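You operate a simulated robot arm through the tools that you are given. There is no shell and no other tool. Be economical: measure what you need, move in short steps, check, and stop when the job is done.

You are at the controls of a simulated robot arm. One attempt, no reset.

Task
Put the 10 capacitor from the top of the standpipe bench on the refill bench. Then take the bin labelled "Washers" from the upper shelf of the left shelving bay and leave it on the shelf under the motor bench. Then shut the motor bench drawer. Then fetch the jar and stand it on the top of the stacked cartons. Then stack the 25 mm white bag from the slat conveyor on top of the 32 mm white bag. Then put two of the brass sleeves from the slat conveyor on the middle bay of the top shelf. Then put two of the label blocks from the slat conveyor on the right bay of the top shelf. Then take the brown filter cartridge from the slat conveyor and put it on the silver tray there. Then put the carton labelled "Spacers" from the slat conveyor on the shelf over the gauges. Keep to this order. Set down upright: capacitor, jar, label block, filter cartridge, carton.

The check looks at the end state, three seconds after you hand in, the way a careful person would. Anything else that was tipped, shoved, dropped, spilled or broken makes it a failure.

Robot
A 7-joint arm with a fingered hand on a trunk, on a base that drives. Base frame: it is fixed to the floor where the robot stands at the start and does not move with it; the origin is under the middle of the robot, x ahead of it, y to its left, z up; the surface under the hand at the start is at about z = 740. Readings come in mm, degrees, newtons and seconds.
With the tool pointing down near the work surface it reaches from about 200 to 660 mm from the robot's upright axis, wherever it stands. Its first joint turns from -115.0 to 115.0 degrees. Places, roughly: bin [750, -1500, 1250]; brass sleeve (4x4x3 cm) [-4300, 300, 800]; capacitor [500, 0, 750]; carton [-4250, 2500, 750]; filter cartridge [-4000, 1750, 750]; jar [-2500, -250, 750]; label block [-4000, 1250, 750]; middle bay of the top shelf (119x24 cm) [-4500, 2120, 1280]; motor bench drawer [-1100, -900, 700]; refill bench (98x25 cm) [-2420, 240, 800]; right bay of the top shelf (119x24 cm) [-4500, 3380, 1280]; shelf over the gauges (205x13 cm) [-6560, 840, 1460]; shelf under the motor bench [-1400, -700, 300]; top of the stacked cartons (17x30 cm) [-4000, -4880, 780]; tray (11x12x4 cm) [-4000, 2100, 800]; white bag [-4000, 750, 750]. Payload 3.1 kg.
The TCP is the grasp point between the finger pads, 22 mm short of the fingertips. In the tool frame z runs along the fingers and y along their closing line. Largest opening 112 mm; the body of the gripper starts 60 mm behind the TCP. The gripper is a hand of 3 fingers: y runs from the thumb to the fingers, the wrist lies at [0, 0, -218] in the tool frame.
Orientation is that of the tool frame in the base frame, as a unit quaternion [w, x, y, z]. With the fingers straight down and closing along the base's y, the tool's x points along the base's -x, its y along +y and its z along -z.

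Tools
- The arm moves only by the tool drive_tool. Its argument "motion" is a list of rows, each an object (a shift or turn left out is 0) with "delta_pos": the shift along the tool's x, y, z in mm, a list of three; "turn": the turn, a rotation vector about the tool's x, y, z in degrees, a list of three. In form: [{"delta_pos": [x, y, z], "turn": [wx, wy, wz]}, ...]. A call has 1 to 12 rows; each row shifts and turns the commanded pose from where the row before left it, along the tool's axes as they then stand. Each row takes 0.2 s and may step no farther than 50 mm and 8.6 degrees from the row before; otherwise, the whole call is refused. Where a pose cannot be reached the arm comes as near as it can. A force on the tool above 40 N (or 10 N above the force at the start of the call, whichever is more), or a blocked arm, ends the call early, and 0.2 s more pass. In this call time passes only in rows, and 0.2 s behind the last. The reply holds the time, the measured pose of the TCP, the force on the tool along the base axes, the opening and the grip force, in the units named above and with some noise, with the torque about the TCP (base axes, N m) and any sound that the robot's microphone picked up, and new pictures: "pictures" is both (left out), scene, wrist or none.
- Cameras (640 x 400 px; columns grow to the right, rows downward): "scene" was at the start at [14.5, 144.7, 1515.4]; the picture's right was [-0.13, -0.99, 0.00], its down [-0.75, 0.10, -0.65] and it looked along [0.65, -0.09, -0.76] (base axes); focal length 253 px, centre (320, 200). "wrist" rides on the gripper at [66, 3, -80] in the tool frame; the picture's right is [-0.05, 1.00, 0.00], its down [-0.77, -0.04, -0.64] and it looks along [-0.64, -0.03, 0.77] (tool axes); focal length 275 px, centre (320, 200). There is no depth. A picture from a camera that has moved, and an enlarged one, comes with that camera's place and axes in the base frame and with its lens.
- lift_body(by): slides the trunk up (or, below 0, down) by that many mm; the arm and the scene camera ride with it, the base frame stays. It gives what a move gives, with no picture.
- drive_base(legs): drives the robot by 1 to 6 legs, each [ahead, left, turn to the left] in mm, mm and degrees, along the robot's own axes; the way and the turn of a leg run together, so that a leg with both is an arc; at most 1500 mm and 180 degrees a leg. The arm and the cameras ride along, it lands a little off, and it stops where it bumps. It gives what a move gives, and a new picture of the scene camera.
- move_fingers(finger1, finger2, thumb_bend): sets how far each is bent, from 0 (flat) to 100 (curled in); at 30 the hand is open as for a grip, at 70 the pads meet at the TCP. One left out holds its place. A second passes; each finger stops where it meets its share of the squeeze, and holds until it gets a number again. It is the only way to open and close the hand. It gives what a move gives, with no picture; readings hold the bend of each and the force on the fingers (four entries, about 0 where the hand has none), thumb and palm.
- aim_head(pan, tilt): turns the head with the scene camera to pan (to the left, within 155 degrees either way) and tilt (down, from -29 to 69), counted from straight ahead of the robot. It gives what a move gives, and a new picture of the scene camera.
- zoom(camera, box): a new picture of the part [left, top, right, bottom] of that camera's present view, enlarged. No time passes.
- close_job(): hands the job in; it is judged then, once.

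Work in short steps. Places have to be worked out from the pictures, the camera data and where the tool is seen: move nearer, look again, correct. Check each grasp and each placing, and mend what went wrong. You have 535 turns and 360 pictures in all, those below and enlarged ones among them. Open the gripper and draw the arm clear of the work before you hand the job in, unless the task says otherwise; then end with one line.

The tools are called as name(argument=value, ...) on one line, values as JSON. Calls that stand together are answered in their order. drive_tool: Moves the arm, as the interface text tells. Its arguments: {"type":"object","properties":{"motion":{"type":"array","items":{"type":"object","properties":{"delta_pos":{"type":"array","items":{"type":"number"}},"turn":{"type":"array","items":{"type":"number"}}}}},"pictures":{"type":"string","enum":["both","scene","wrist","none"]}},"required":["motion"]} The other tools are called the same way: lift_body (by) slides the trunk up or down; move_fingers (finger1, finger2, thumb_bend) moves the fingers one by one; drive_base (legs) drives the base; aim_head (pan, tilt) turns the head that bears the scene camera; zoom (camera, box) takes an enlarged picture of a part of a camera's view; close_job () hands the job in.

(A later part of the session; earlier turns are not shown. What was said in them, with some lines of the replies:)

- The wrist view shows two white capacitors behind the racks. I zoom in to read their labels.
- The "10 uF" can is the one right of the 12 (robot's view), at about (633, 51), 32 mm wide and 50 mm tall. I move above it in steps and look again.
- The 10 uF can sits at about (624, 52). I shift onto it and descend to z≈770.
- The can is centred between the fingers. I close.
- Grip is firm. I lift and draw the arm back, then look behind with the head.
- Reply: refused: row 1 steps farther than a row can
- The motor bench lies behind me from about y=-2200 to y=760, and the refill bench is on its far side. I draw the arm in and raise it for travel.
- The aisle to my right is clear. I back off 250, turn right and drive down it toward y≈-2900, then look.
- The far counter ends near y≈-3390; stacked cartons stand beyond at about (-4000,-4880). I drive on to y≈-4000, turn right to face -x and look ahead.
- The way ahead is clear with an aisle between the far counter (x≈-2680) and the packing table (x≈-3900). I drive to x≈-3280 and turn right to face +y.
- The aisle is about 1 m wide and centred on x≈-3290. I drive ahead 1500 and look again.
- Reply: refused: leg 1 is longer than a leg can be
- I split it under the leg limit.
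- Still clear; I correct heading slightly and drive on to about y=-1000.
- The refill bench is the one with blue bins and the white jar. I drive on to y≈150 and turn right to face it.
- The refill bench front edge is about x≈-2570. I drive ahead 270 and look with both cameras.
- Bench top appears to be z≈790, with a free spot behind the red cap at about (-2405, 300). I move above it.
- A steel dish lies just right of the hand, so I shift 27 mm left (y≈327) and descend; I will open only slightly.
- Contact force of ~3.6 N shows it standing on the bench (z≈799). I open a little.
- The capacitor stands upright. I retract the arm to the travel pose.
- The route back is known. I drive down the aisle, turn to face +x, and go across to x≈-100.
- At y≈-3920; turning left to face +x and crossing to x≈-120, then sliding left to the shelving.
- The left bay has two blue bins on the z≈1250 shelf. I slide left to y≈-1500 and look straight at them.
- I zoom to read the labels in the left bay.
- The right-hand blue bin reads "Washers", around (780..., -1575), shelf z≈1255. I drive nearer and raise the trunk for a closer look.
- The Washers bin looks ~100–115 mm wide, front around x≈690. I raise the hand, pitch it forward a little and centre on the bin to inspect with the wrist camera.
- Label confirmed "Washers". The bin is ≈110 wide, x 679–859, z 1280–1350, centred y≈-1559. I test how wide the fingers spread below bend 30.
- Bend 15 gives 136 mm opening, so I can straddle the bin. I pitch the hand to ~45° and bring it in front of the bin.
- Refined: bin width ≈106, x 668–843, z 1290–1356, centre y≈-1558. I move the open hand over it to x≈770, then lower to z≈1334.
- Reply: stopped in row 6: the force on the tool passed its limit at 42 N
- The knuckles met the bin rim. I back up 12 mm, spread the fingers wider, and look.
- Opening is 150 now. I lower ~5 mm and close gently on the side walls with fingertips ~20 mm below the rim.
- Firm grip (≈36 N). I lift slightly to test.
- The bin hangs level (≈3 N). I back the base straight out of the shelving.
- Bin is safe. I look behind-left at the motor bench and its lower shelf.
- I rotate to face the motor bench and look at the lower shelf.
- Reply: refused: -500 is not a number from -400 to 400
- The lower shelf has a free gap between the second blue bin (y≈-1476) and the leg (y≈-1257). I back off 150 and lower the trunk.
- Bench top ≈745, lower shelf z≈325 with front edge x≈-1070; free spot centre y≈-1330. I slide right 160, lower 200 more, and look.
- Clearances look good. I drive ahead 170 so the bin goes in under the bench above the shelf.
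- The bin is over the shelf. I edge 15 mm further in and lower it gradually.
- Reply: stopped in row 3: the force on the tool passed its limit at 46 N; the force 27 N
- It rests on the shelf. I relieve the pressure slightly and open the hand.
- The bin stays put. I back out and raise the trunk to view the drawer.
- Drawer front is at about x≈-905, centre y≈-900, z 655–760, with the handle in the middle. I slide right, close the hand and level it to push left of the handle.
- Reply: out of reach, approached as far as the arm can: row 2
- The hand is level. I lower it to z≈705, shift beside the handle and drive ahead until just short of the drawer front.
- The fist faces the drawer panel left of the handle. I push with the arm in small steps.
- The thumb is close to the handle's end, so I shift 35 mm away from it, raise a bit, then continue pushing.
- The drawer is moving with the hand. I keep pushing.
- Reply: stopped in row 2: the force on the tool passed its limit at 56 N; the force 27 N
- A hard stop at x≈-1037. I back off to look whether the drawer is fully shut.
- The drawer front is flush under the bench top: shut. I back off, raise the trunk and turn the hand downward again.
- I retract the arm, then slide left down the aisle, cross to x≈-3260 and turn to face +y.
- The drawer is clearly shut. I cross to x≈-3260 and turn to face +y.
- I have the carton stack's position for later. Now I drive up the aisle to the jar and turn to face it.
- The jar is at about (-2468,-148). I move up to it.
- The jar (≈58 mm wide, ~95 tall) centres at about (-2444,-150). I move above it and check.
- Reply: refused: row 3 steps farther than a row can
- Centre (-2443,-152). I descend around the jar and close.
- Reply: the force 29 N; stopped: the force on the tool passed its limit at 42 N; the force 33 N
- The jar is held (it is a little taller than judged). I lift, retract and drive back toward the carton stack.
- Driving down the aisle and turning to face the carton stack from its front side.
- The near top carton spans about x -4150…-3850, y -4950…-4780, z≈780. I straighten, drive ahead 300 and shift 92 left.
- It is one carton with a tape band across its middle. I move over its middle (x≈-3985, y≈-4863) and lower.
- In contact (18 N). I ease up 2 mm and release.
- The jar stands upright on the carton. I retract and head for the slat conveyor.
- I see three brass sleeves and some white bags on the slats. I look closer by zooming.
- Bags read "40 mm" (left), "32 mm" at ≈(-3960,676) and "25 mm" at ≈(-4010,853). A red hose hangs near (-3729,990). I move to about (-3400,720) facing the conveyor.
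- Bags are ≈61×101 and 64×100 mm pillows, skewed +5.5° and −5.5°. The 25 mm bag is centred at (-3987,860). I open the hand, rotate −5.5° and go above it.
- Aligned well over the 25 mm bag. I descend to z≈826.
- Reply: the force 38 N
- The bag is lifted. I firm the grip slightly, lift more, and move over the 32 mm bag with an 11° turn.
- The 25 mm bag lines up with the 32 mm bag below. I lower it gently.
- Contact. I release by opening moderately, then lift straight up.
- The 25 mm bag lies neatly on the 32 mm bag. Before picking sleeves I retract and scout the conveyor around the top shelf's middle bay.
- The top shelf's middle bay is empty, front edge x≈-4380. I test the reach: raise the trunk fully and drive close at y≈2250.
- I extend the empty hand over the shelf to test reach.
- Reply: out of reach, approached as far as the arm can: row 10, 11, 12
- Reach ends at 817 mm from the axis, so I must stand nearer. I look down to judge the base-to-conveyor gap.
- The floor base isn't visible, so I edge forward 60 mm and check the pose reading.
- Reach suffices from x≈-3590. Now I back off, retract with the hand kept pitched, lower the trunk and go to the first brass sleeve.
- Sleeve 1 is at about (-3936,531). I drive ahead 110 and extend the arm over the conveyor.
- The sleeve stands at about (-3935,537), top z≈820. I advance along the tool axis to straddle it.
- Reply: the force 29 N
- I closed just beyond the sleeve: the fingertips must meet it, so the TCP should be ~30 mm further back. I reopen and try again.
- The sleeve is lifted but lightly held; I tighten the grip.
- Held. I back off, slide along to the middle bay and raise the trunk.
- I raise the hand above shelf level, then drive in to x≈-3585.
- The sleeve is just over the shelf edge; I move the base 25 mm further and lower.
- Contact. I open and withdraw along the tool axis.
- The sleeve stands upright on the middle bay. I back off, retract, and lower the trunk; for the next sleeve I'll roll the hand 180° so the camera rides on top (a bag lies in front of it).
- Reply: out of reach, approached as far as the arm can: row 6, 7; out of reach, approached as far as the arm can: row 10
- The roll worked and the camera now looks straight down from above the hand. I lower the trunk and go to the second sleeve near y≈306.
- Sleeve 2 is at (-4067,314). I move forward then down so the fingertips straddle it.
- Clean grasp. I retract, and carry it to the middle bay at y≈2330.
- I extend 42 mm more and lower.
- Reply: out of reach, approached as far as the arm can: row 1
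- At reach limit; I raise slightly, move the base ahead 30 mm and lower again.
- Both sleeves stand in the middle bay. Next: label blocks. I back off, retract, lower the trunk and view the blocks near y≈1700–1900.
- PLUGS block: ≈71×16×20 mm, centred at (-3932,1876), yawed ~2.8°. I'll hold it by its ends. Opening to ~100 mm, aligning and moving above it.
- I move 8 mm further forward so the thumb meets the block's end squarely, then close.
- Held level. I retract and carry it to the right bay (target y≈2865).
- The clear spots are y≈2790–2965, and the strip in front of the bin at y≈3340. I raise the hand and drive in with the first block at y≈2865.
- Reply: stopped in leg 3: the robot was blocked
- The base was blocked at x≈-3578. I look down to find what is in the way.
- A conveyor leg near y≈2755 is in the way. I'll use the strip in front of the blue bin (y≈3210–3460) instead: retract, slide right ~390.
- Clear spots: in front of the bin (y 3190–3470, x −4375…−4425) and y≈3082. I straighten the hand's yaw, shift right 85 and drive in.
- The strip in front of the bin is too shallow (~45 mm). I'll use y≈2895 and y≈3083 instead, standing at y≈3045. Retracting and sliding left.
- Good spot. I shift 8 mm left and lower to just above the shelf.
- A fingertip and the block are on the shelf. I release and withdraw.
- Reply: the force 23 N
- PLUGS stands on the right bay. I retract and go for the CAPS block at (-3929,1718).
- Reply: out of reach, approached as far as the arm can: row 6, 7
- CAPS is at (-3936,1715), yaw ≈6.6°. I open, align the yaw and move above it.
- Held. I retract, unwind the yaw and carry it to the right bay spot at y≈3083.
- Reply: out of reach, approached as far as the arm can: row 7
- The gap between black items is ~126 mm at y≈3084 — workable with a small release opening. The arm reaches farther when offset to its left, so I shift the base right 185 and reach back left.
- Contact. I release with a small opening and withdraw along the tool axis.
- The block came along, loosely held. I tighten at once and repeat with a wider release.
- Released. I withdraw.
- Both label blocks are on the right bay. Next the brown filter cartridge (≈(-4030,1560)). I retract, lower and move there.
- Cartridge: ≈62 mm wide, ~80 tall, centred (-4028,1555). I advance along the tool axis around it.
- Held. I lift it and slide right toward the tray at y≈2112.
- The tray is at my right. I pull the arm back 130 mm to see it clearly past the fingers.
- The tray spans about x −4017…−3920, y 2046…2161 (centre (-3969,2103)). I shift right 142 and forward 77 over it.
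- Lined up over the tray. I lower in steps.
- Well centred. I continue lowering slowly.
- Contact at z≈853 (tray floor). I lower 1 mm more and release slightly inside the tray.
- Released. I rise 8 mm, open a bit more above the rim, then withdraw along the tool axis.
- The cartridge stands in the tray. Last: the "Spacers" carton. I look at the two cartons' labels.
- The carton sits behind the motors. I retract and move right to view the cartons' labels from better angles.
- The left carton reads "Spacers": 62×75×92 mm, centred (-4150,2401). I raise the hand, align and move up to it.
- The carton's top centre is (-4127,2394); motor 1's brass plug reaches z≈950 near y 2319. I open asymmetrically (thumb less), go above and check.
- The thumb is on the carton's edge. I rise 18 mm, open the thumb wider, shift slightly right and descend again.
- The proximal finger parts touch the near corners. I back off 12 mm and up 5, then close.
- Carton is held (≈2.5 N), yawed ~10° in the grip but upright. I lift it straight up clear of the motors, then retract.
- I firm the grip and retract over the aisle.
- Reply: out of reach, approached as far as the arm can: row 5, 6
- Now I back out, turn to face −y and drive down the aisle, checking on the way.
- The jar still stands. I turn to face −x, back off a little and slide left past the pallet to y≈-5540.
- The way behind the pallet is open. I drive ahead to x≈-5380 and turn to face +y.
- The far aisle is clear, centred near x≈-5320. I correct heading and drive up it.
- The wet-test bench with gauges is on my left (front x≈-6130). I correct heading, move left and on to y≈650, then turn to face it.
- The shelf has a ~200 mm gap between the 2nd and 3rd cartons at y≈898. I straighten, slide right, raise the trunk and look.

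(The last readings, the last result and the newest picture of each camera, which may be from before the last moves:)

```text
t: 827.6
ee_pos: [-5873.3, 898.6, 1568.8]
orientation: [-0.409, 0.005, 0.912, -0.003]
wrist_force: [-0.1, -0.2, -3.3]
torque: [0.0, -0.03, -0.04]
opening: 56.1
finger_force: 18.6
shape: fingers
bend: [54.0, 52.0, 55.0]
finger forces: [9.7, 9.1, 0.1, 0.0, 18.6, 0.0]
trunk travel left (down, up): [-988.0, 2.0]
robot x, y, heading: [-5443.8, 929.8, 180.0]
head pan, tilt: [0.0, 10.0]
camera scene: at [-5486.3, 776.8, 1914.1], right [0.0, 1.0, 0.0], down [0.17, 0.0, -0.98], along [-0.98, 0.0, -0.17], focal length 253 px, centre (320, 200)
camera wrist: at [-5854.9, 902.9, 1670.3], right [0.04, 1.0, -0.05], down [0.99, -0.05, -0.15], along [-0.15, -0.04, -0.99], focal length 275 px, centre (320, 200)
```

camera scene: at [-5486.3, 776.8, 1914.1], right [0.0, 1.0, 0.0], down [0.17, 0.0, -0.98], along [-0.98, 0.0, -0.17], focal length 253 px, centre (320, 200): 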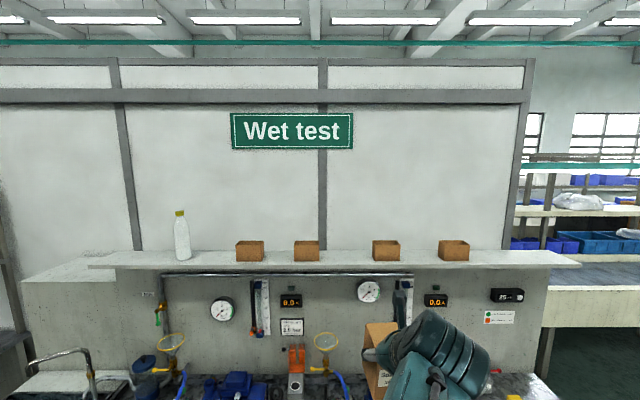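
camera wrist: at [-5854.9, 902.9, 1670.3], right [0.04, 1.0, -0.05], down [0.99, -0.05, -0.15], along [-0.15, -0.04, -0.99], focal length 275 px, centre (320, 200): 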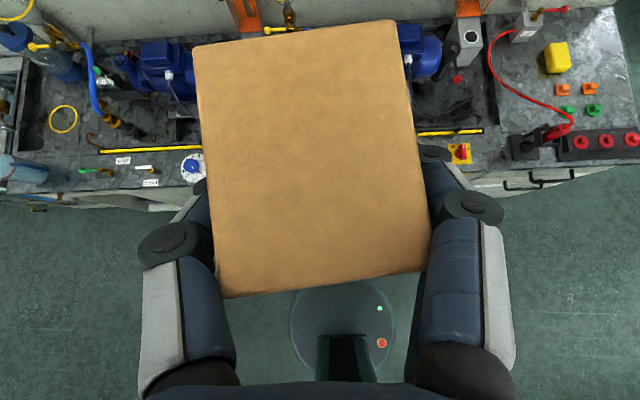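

I align the carton (−5°) and drive ahead 345.

drive_tool(motion=[{"turn": [-4, 0, 3.5]}], pictures="none")

drive_base(legs=[[250, 0, 0], [95, 0, 0]])

drive_tool(motion=[{"delta_pos": [29, 2, 33]}, {"delta_pos": [29, 2, 33]}, {"delta_pos": [29, 2, 33]}], pictures="both")

```text
t: 828.0
ee_pos: [-5873.4, 898.4, 1569.2]
orientation: [-0.409, 0.047, 0.911, 0.016]
wrist_force: [0.4, 0.1, -2.4]
torque: [0.05, -0.02, -0.01]
opening: 56.5
finger_force: 18.8
shape: fingers
bend: [54.0, 52.0, 55.0]
finger forces: [9.6, 9.1, 0.0, 0.1, 18.5, 0.0]
trunk travel left (down, up): [-988.0, 2.0]
robot x, y, heading: [-5447.4, 927.1, 179.6]
head pan, tilt: [0.0, 10.0]
```

```text
t: 830.5
ee_pos: [-6219.4, 904.1, 1568.9]
orientation: [-0.41, 0.05, 0.911, 0.018]
wrist_force: [0.4, -0.5, -2.5]
torque: [-0.01, -0.08, 0.03]
opening: 56.4
finger_force: 18.9
shape: fingers
bend: [54.0, 52.0, 55.0]
finger forces: [9.6, 8.9, 0.0, 0.1, 18.5, 0.0]
trunk travel left (down, up): [-988.0, 2.0]
robot x, y, heading: [-5798.6, 929.3, 179.4]
head pan, tilt: [0.0, 10.0]
camera scene: at [-5833.0, 779.7, 1914.2], right [0.01, 1.0, 0.0], down [0.17, 0.0, -0.98], along [-0.98, 0.01, -0.17], focal length 253 px, centre (320, 200)
```

scene: 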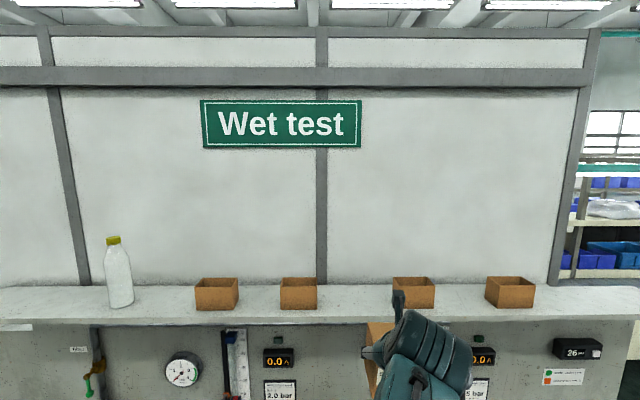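

```text
t: 831.3
ee_pos: [-6352.1, 925.8, 1566.9]
orientation: [-0.408, 0.05, 0.911, 0.017]
wrist_force: [0.5, -0.1, -3.0]
torque: [0.02, -0.07, -0.01]
opening: 55.9
finger_force: 18.8
shape: fingers
bend: [54.0, 52.0, 55.0]
finger forces: [9.6, 9.1, 0.0, 0.0, 18.5, 0.0]
trunk travel left (down, up): [-988.0, 2.0]
robot x, y, heading: [-5800.0, 931.3, 179.5]
head pan, tilt: [0.0, 10.0]
camera scene: at [-5839.4, 781.3, 1914.1], right [0.01, 1.0, 0.0], down [0.18, 0.0, -0.98], along [-0.98, 0.01, -0.18], focal length 253 px, centre (320, 200)
camera wrist: at [-6334.7, 928.1, 1669.5], right [0.14, 0.99, -0.04], down [0.98, -0.14, -0.15], along [-0.15, -0.02, -0.99], focal length 275 px, centre (320, 200)
```

scene: 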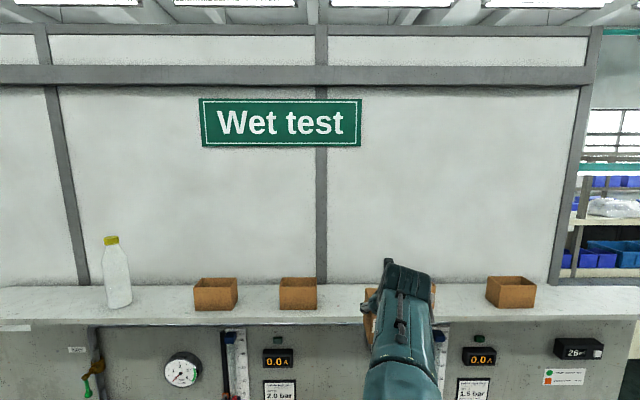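
wrist: 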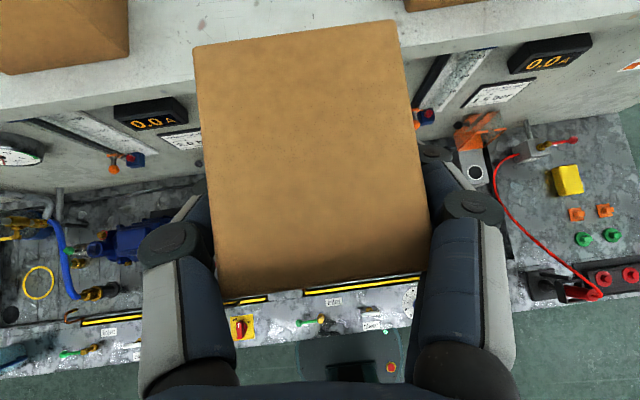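

The free gap spans y≈780–1000; I shift to y≈893 and extend toward x≈-6480 first.

drive_tool(motion=[{"delta_pos": [0, -27, 0]}, {"delta_pos": [0, -27, 0]}, {"delta_pos": [29, 0, 33]}, {"delta_pos": [29, 0, 33]}, {"delta_pos": [29, 0, 33]}], pictures="both")

```text
t: 832.5
ee_pos: [-6490.9, 882.4, 1566.8]
orientation: [-0.406, 0.05, 0.912, 0.017]
wrist_force: [0.2, 0.4, -2.5]
torque: [0.01, -0.05, -0.01]
opening: 56.1
finger_force: 18.7
shape: fingers
bend: [54.0, 52.0, 55.0]
finger forces: [9.5, 9.1, 0.1, 0.0, 18.5, 0.0]
trunk travel left (down, up): [-988.0, 2.0]
robot x, y, heading: [-5796.4, 930.5, 179.5]
head pan, tilt: [0.0, 10.0]
camera scene: at [-5839.4, 781.2, 1914.1], right [0.01, 1.0, 0.0], down [0.18, 0.0, -0.98], along [-0.98, 0.01, -0.18], focal length 253 px, centre (320, 200)
camera wrist: at [-6473.2, 885.2, 1668.7], right [0.14, 0.99, -0.04], down [0.98, -0.14, -0.15], along [-0.15, -0.02, -0.99], focal length 275 px, centre (320, 200)
```

scene: 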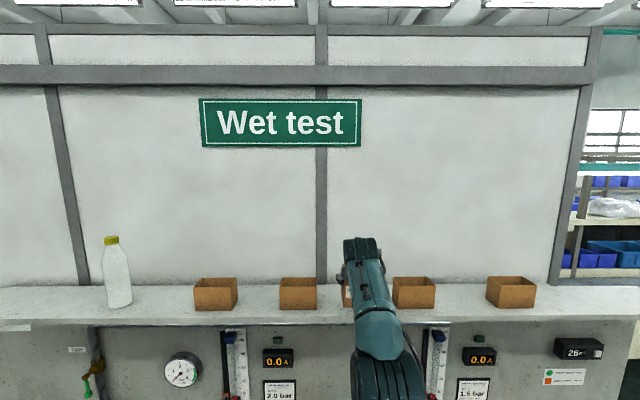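
wrist: 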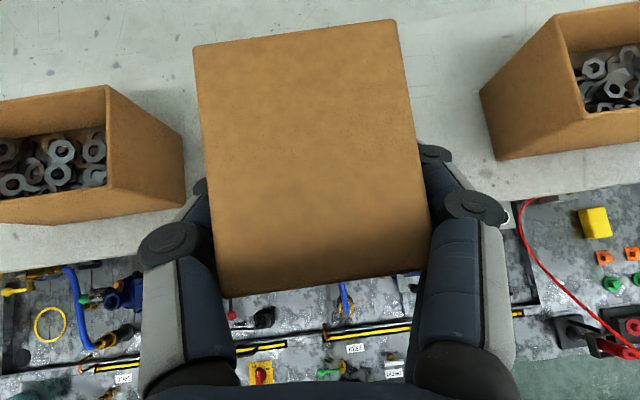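

The gap spans y≈778–1012 at shelf level. I extend 50 mm more, centre, then lower.

drive_tool(motion=[{"delta_pos": [17, 4, 19]}, {"delta_pos": [17, 4, 19]}, {"delta_pos": [-11, 0, 10]}], pictures="wrist")

```text
t: 833.3
ee_pos: [-6515.1, 887.6, 1544.8]
orientation: [-0.411, 0.048, 0.91, 0.018]
wrist_force: [0.6, -0.6, -2.1]
torque: [0.03, 0.01, 0.0]
opening: 56.1
finger_force: 18.2
shape: fingers
bend: [54.0, 52.0, 55.0]
finger forces: [9.5, 8.9, 0.0, 0.0, 18.5, 0.0]
out of reach, approached as far as the arm can: row 2
trunk travel left (down, up): [-988.0, 2.0]
robot x, y, heading: [-5795.5, 930.1, 179.6]
head pan, tilt: [0.0, 10.0]
camera wrist: at [-6496.0, 890.4, 1647.3], right [0.13, 0.99, -0.04], down [0.98, -0.14, -0.16], along [-0.16, -0.02, -0.99], focal length 275 px, centre (320, 200)
```

wrist: 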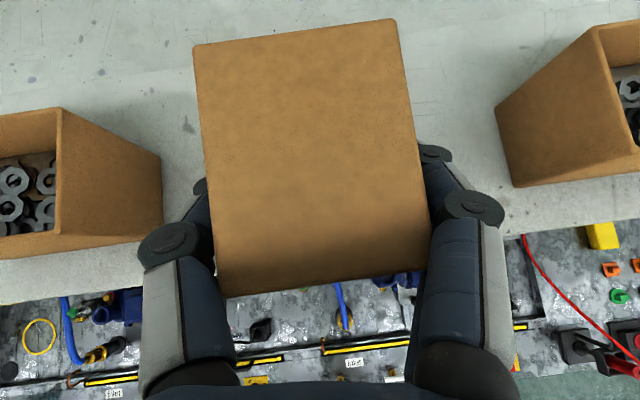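

I move the base 32 mm ahead (watching for a bump).

drive_base(legs=[[32, 0, 0]])

drive_tool(motion=[{"delta_pos": [0, 2, 0]}], pictures="wrist")

```text
t: 834.2
ee_pos: [-6541.1, 894.6, 1541.4]
orientation: [-0.407, 0.05, 0.912, 0.017]
wrist_force: [-0.7, 0.4, -3.4]
torque: [-0.01, -0.05, -0.02]
opening: 56.3
finger_force: 18.7
shape: fingers
bend: [54.0, 52.0, 55.0]
finger forces: [9.6, 9.1, 0.0, 0.1, 18.4, 0.0]
trunk travel left (down, up): [-988.0, 2.0]
robot x, y, heading: [-5813.5, 933.0, 179.4]
head pan, tilt: [0.0, 10.0]
stopped in leg 1: the robot was blocked; the commanded pose is now the measured one
camera scene: at [-5858.5, 781.2, 1914.1], right [0.01, 1.0, 0.0], down [0.18, 0.0, -0.98], along [-0.98, 0.01, -0.18], focal length 253 px, centre (320, 200)
```

scene: 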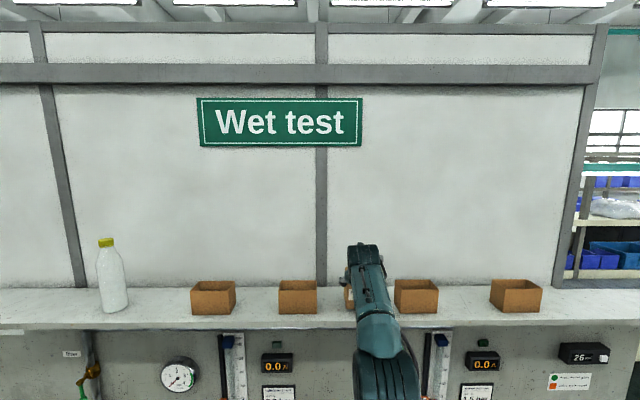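

```text
t: 834.6
ee_pos: [-6535.8, 895.7, 1544.3]
orientation: [-0.41, 0.051, 0.911, 0.018]
wrist_force: [0.5, -0.1, -2.3]
torque: [-0.02, -0.07, 0.0]
opening: 56.1
finger_force: 18.4
shape: fingers
bend: [54.0, 52.0, 55.0]
finger forces: [9.5, 9.1, 0.1, 0.1, 18.6, 0.1]
trunk travel left (down, up): [-988.0, 2.0]
robot x, y, heading: [-5818.6, 934.3, 179.7]
head pan, tilt: [0.0, 10.0]
camera wrist: at [-6517.3, 899.0, 1647.2], right [0.13, 0.99, -0.05], down [0.98, -0.14, -0.15], along [-0.16, -0.02, -0.99], focal length 275 px, centre (320, 200)
```

wrist: 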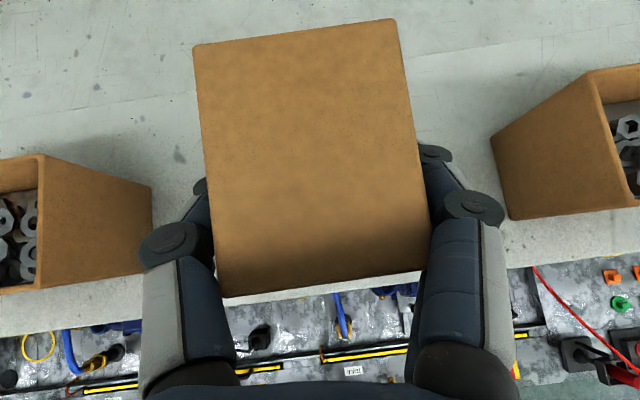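

The carton is now fully over the shelf. I lower it slowly.

drive_tool(motion=[{"delta_pos": [-4.5, 0, 4]}, {"delta_pos": [-3, 0, 2.6]}, {"delta_pos": [-2.2, 0, 2]}], pictures="none")

```text
t: 835.4
ee_pos: [-6538.5, 896.3, 1530.7]
orientation: [-0.409, 0.049, 0.911, 0.017]
wrist_force: [0.9, -0.7, -0.1]
torque: [0.08, -0.15, -0.06]
opening: 56.2
finger_force: 19.3
shape: fingers
bend: [54.0, 52.0, 55.0]
finger forces: [10.3, 9.0, 0.0, 0.0, 19.2, 0.1]
trunk travel left (down, up): [-988.0, 2.0]
robot x, y, heading: [-5816.9, 931.4, 179.5]
head pan, tilt: [0.0, 10.0]
```

drive_tool(motion=[{"delta_pos": [-1.5, 0, 1.3]}, {"delta_pos": [-1, 0, 0.9]}], pictures="wrist")

```text
t: 836.0
ee_pos: [-6536.9, 894.9, 1528.2]
orientation: [-0.412, 0.049, 0.91, 0.018]
wrist_force: [-3.8, -2.1, 13.1]
torque: [0.27, -0.07, 0.03]
opening: 56.2
finger_force: 20.5
shape: fingers
bend: [54.0, 52.0, 55.0]
finger forces: [10.7, 9.5, 0.0, 0.0, 21.1, 0.0]
trunk travel left (down, up): [-988.0, 2.0]
robot x, y, heading: [-5816.3, 930.8, 179.3]
head pan, tilt: [0.0, 10.0]
camera wrist: at [-6518.1, 898.7, 1631.5], right [0.13, 0.99, -0.04], down [0.98, -0.14, -0.16], along [-0.16, -0.02, -0.99], focal length 275 px, centre (320, 200)
```

wrist: 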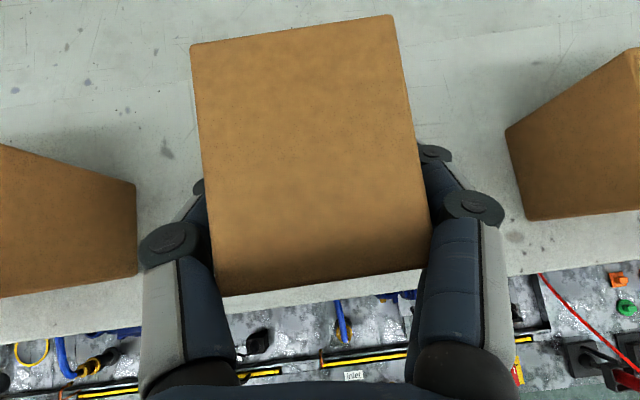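

It rests on the shelf. I open the hand and withdraw along the tool axis.

move_fingers(finger1=40, finger2=40, thumb_bend=40)

drive_tool(motion=[{"delta_pos": [0, 0, -15]}], pictures="wrist")

```text
t: 837.0
ee_pos: [-6537.4, 896.8, 1526.6]
orientation: [-0.409, 0.049, 0.911, 0.017]
wrist_force: [0.6, -1.1, 0.2]
torque: [-0.02, -0.01, -0.02]
opening: 83.3
finger_force: 0.1
shape: fingers
bend: [40.0, 40.0, 40.0]
finger forces: [0.0, 0.0, 0.0, 0.0, 0.0, 0.0]
trunk travel left (down, up): [-988.0, 2.0]
robot x, y, heading: [-5816.5, 930.0, 179.7]
head pan, tilt: [0.0, 10.0]
```

```text
t: 837.4
ee_pos: [-6523.9, 895.9, 1537.4]
orientation: [-0.409, 0.05, 0.911, 0.017]
wrist_force: [-0.3, 0.0, -0.3]
torque: [0.01, 0.01, -0.04]
opening: 83.9
finger_force: 0.0
shape: fingers
bend: [40.0, 40.0, 40.0]
finger forces: [0.0, 0.0, 0.1, 0.1, 0.0, 0.1]
trunk travel left (down, up): [-988.0, 2.0]
robot x, y, heading: [-5815.4, 932.5, 179.6]
head pan, tilt: [0.0, 10.0]
camera wrist: at [-6506.6, 897.7, 1639.8], right [0.13, 0.99, -0.04], down [0.98, -0.14, -0.15], along [-0.16, -0.02, -0.99], focal length 275 px, centre (320, 200)
```

wrist: 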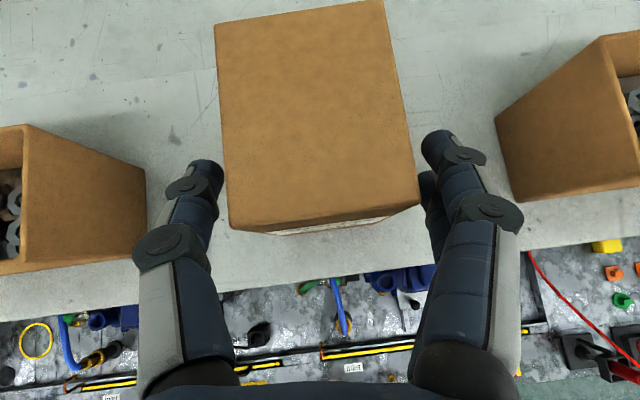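

Carton stands free. I withdraw fully and back off.

drive_tool(motion=[{"delta_pos": [0, 0, -30]}, {"delta_pos": [0, 0, -40]}, {"delta_pos": [0, 0, -45]}], pictures="none")

drive_base(legs=[[-350, 0, 0]])

zoom(camera="scene", box=[180, 160, 500, 360])

```text
t: 838.2
ee_pos: [-6438.5, 887.6, 1612.5]
orientation: [-0.41, 0.049, 0.911, 0.016]
wrist_force: [0.4, 0.9, -0.5]
torque: [0.01, 0.02, 0.02]
opening: 83.4
finger_force: 0.1
shape: fingers
bend: [40.0, 40.0, 40.0]
finger forces: [0.1, 0.0, 0.0, 0.1, 0.0, 0.0]
trunk travel left (down, up): [-988.0, 2.0]
robot x, y, heading: [-5816.0, 930.3, 179.5]
head pan, tilt: [0.0, 10.0]
```

```text
t: 840.5
ee_pos: [-6086.0, 884.6, 1611.2]
orientation: [-0.409, 0.05, 0.911, 0.018]
wrist_force: [0.1, 0.4, 0.4]
torque: [0.0, 0.02, -0.02]
opening: 83.4
finger_force: 0.0
shape: fingers
bend: [40.0, 40.0, 40.0]
finger forces: [0.0, 0.0, 0.1, 0.0, 0.1, 0.1]
trunk travel left (down, up): [-988.0, 2.0]
robot x, y, heading: [-5460.9, 927.5, 179.4]
head pan, tilt: [0.0, 10.0]
camera scene: at [-5499.9, 776.9, 1914.1], right [0.01, 1.0, 0.0], down [0.17, 0.0, -0.98], along [-0.98, 0.01, -0.17], focal length 253 px, centre (320, 200)
```

scene: 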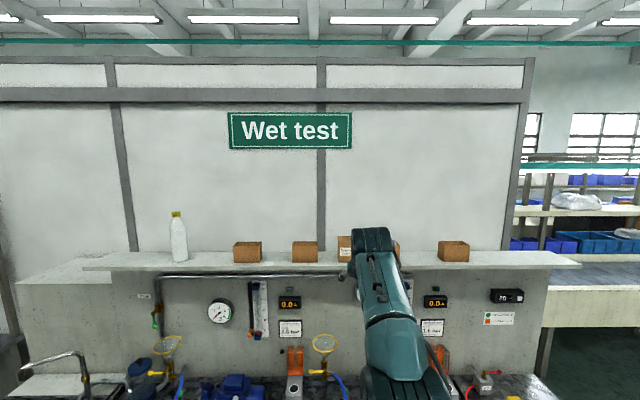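

```text
2.00 times, centred on (340, 260) of scene
camera zoom: at [-5499.9, 776.9, 1914.1], right [0.01, 1.0, 0.0], down [0.17, 0.0, -0.98], along [-0.98, 0.01, -0.17], focal length 506 px, centre (280, 80)
```

zoom: 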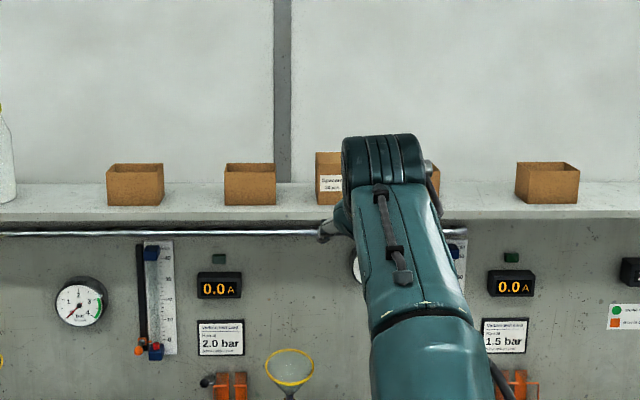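

The Spacers carton stands on the shelf over the gauges, the hand is open and the arm is clear. All parts are done, so I hand in.

close_job()

```text
The job is handed in.
```

All nine tasks were done in the given order, the hand was left open and clear of the work, and the job was handed in. The base was stopped twice against furniture (a conveyor leg and the gauge bench front), and the hand pressed on the bin rim, the jar lid and the Spacers carton while grasping. I saw nothing tipped or displaced by this, except that the carton turned a few degrees before I set it down.
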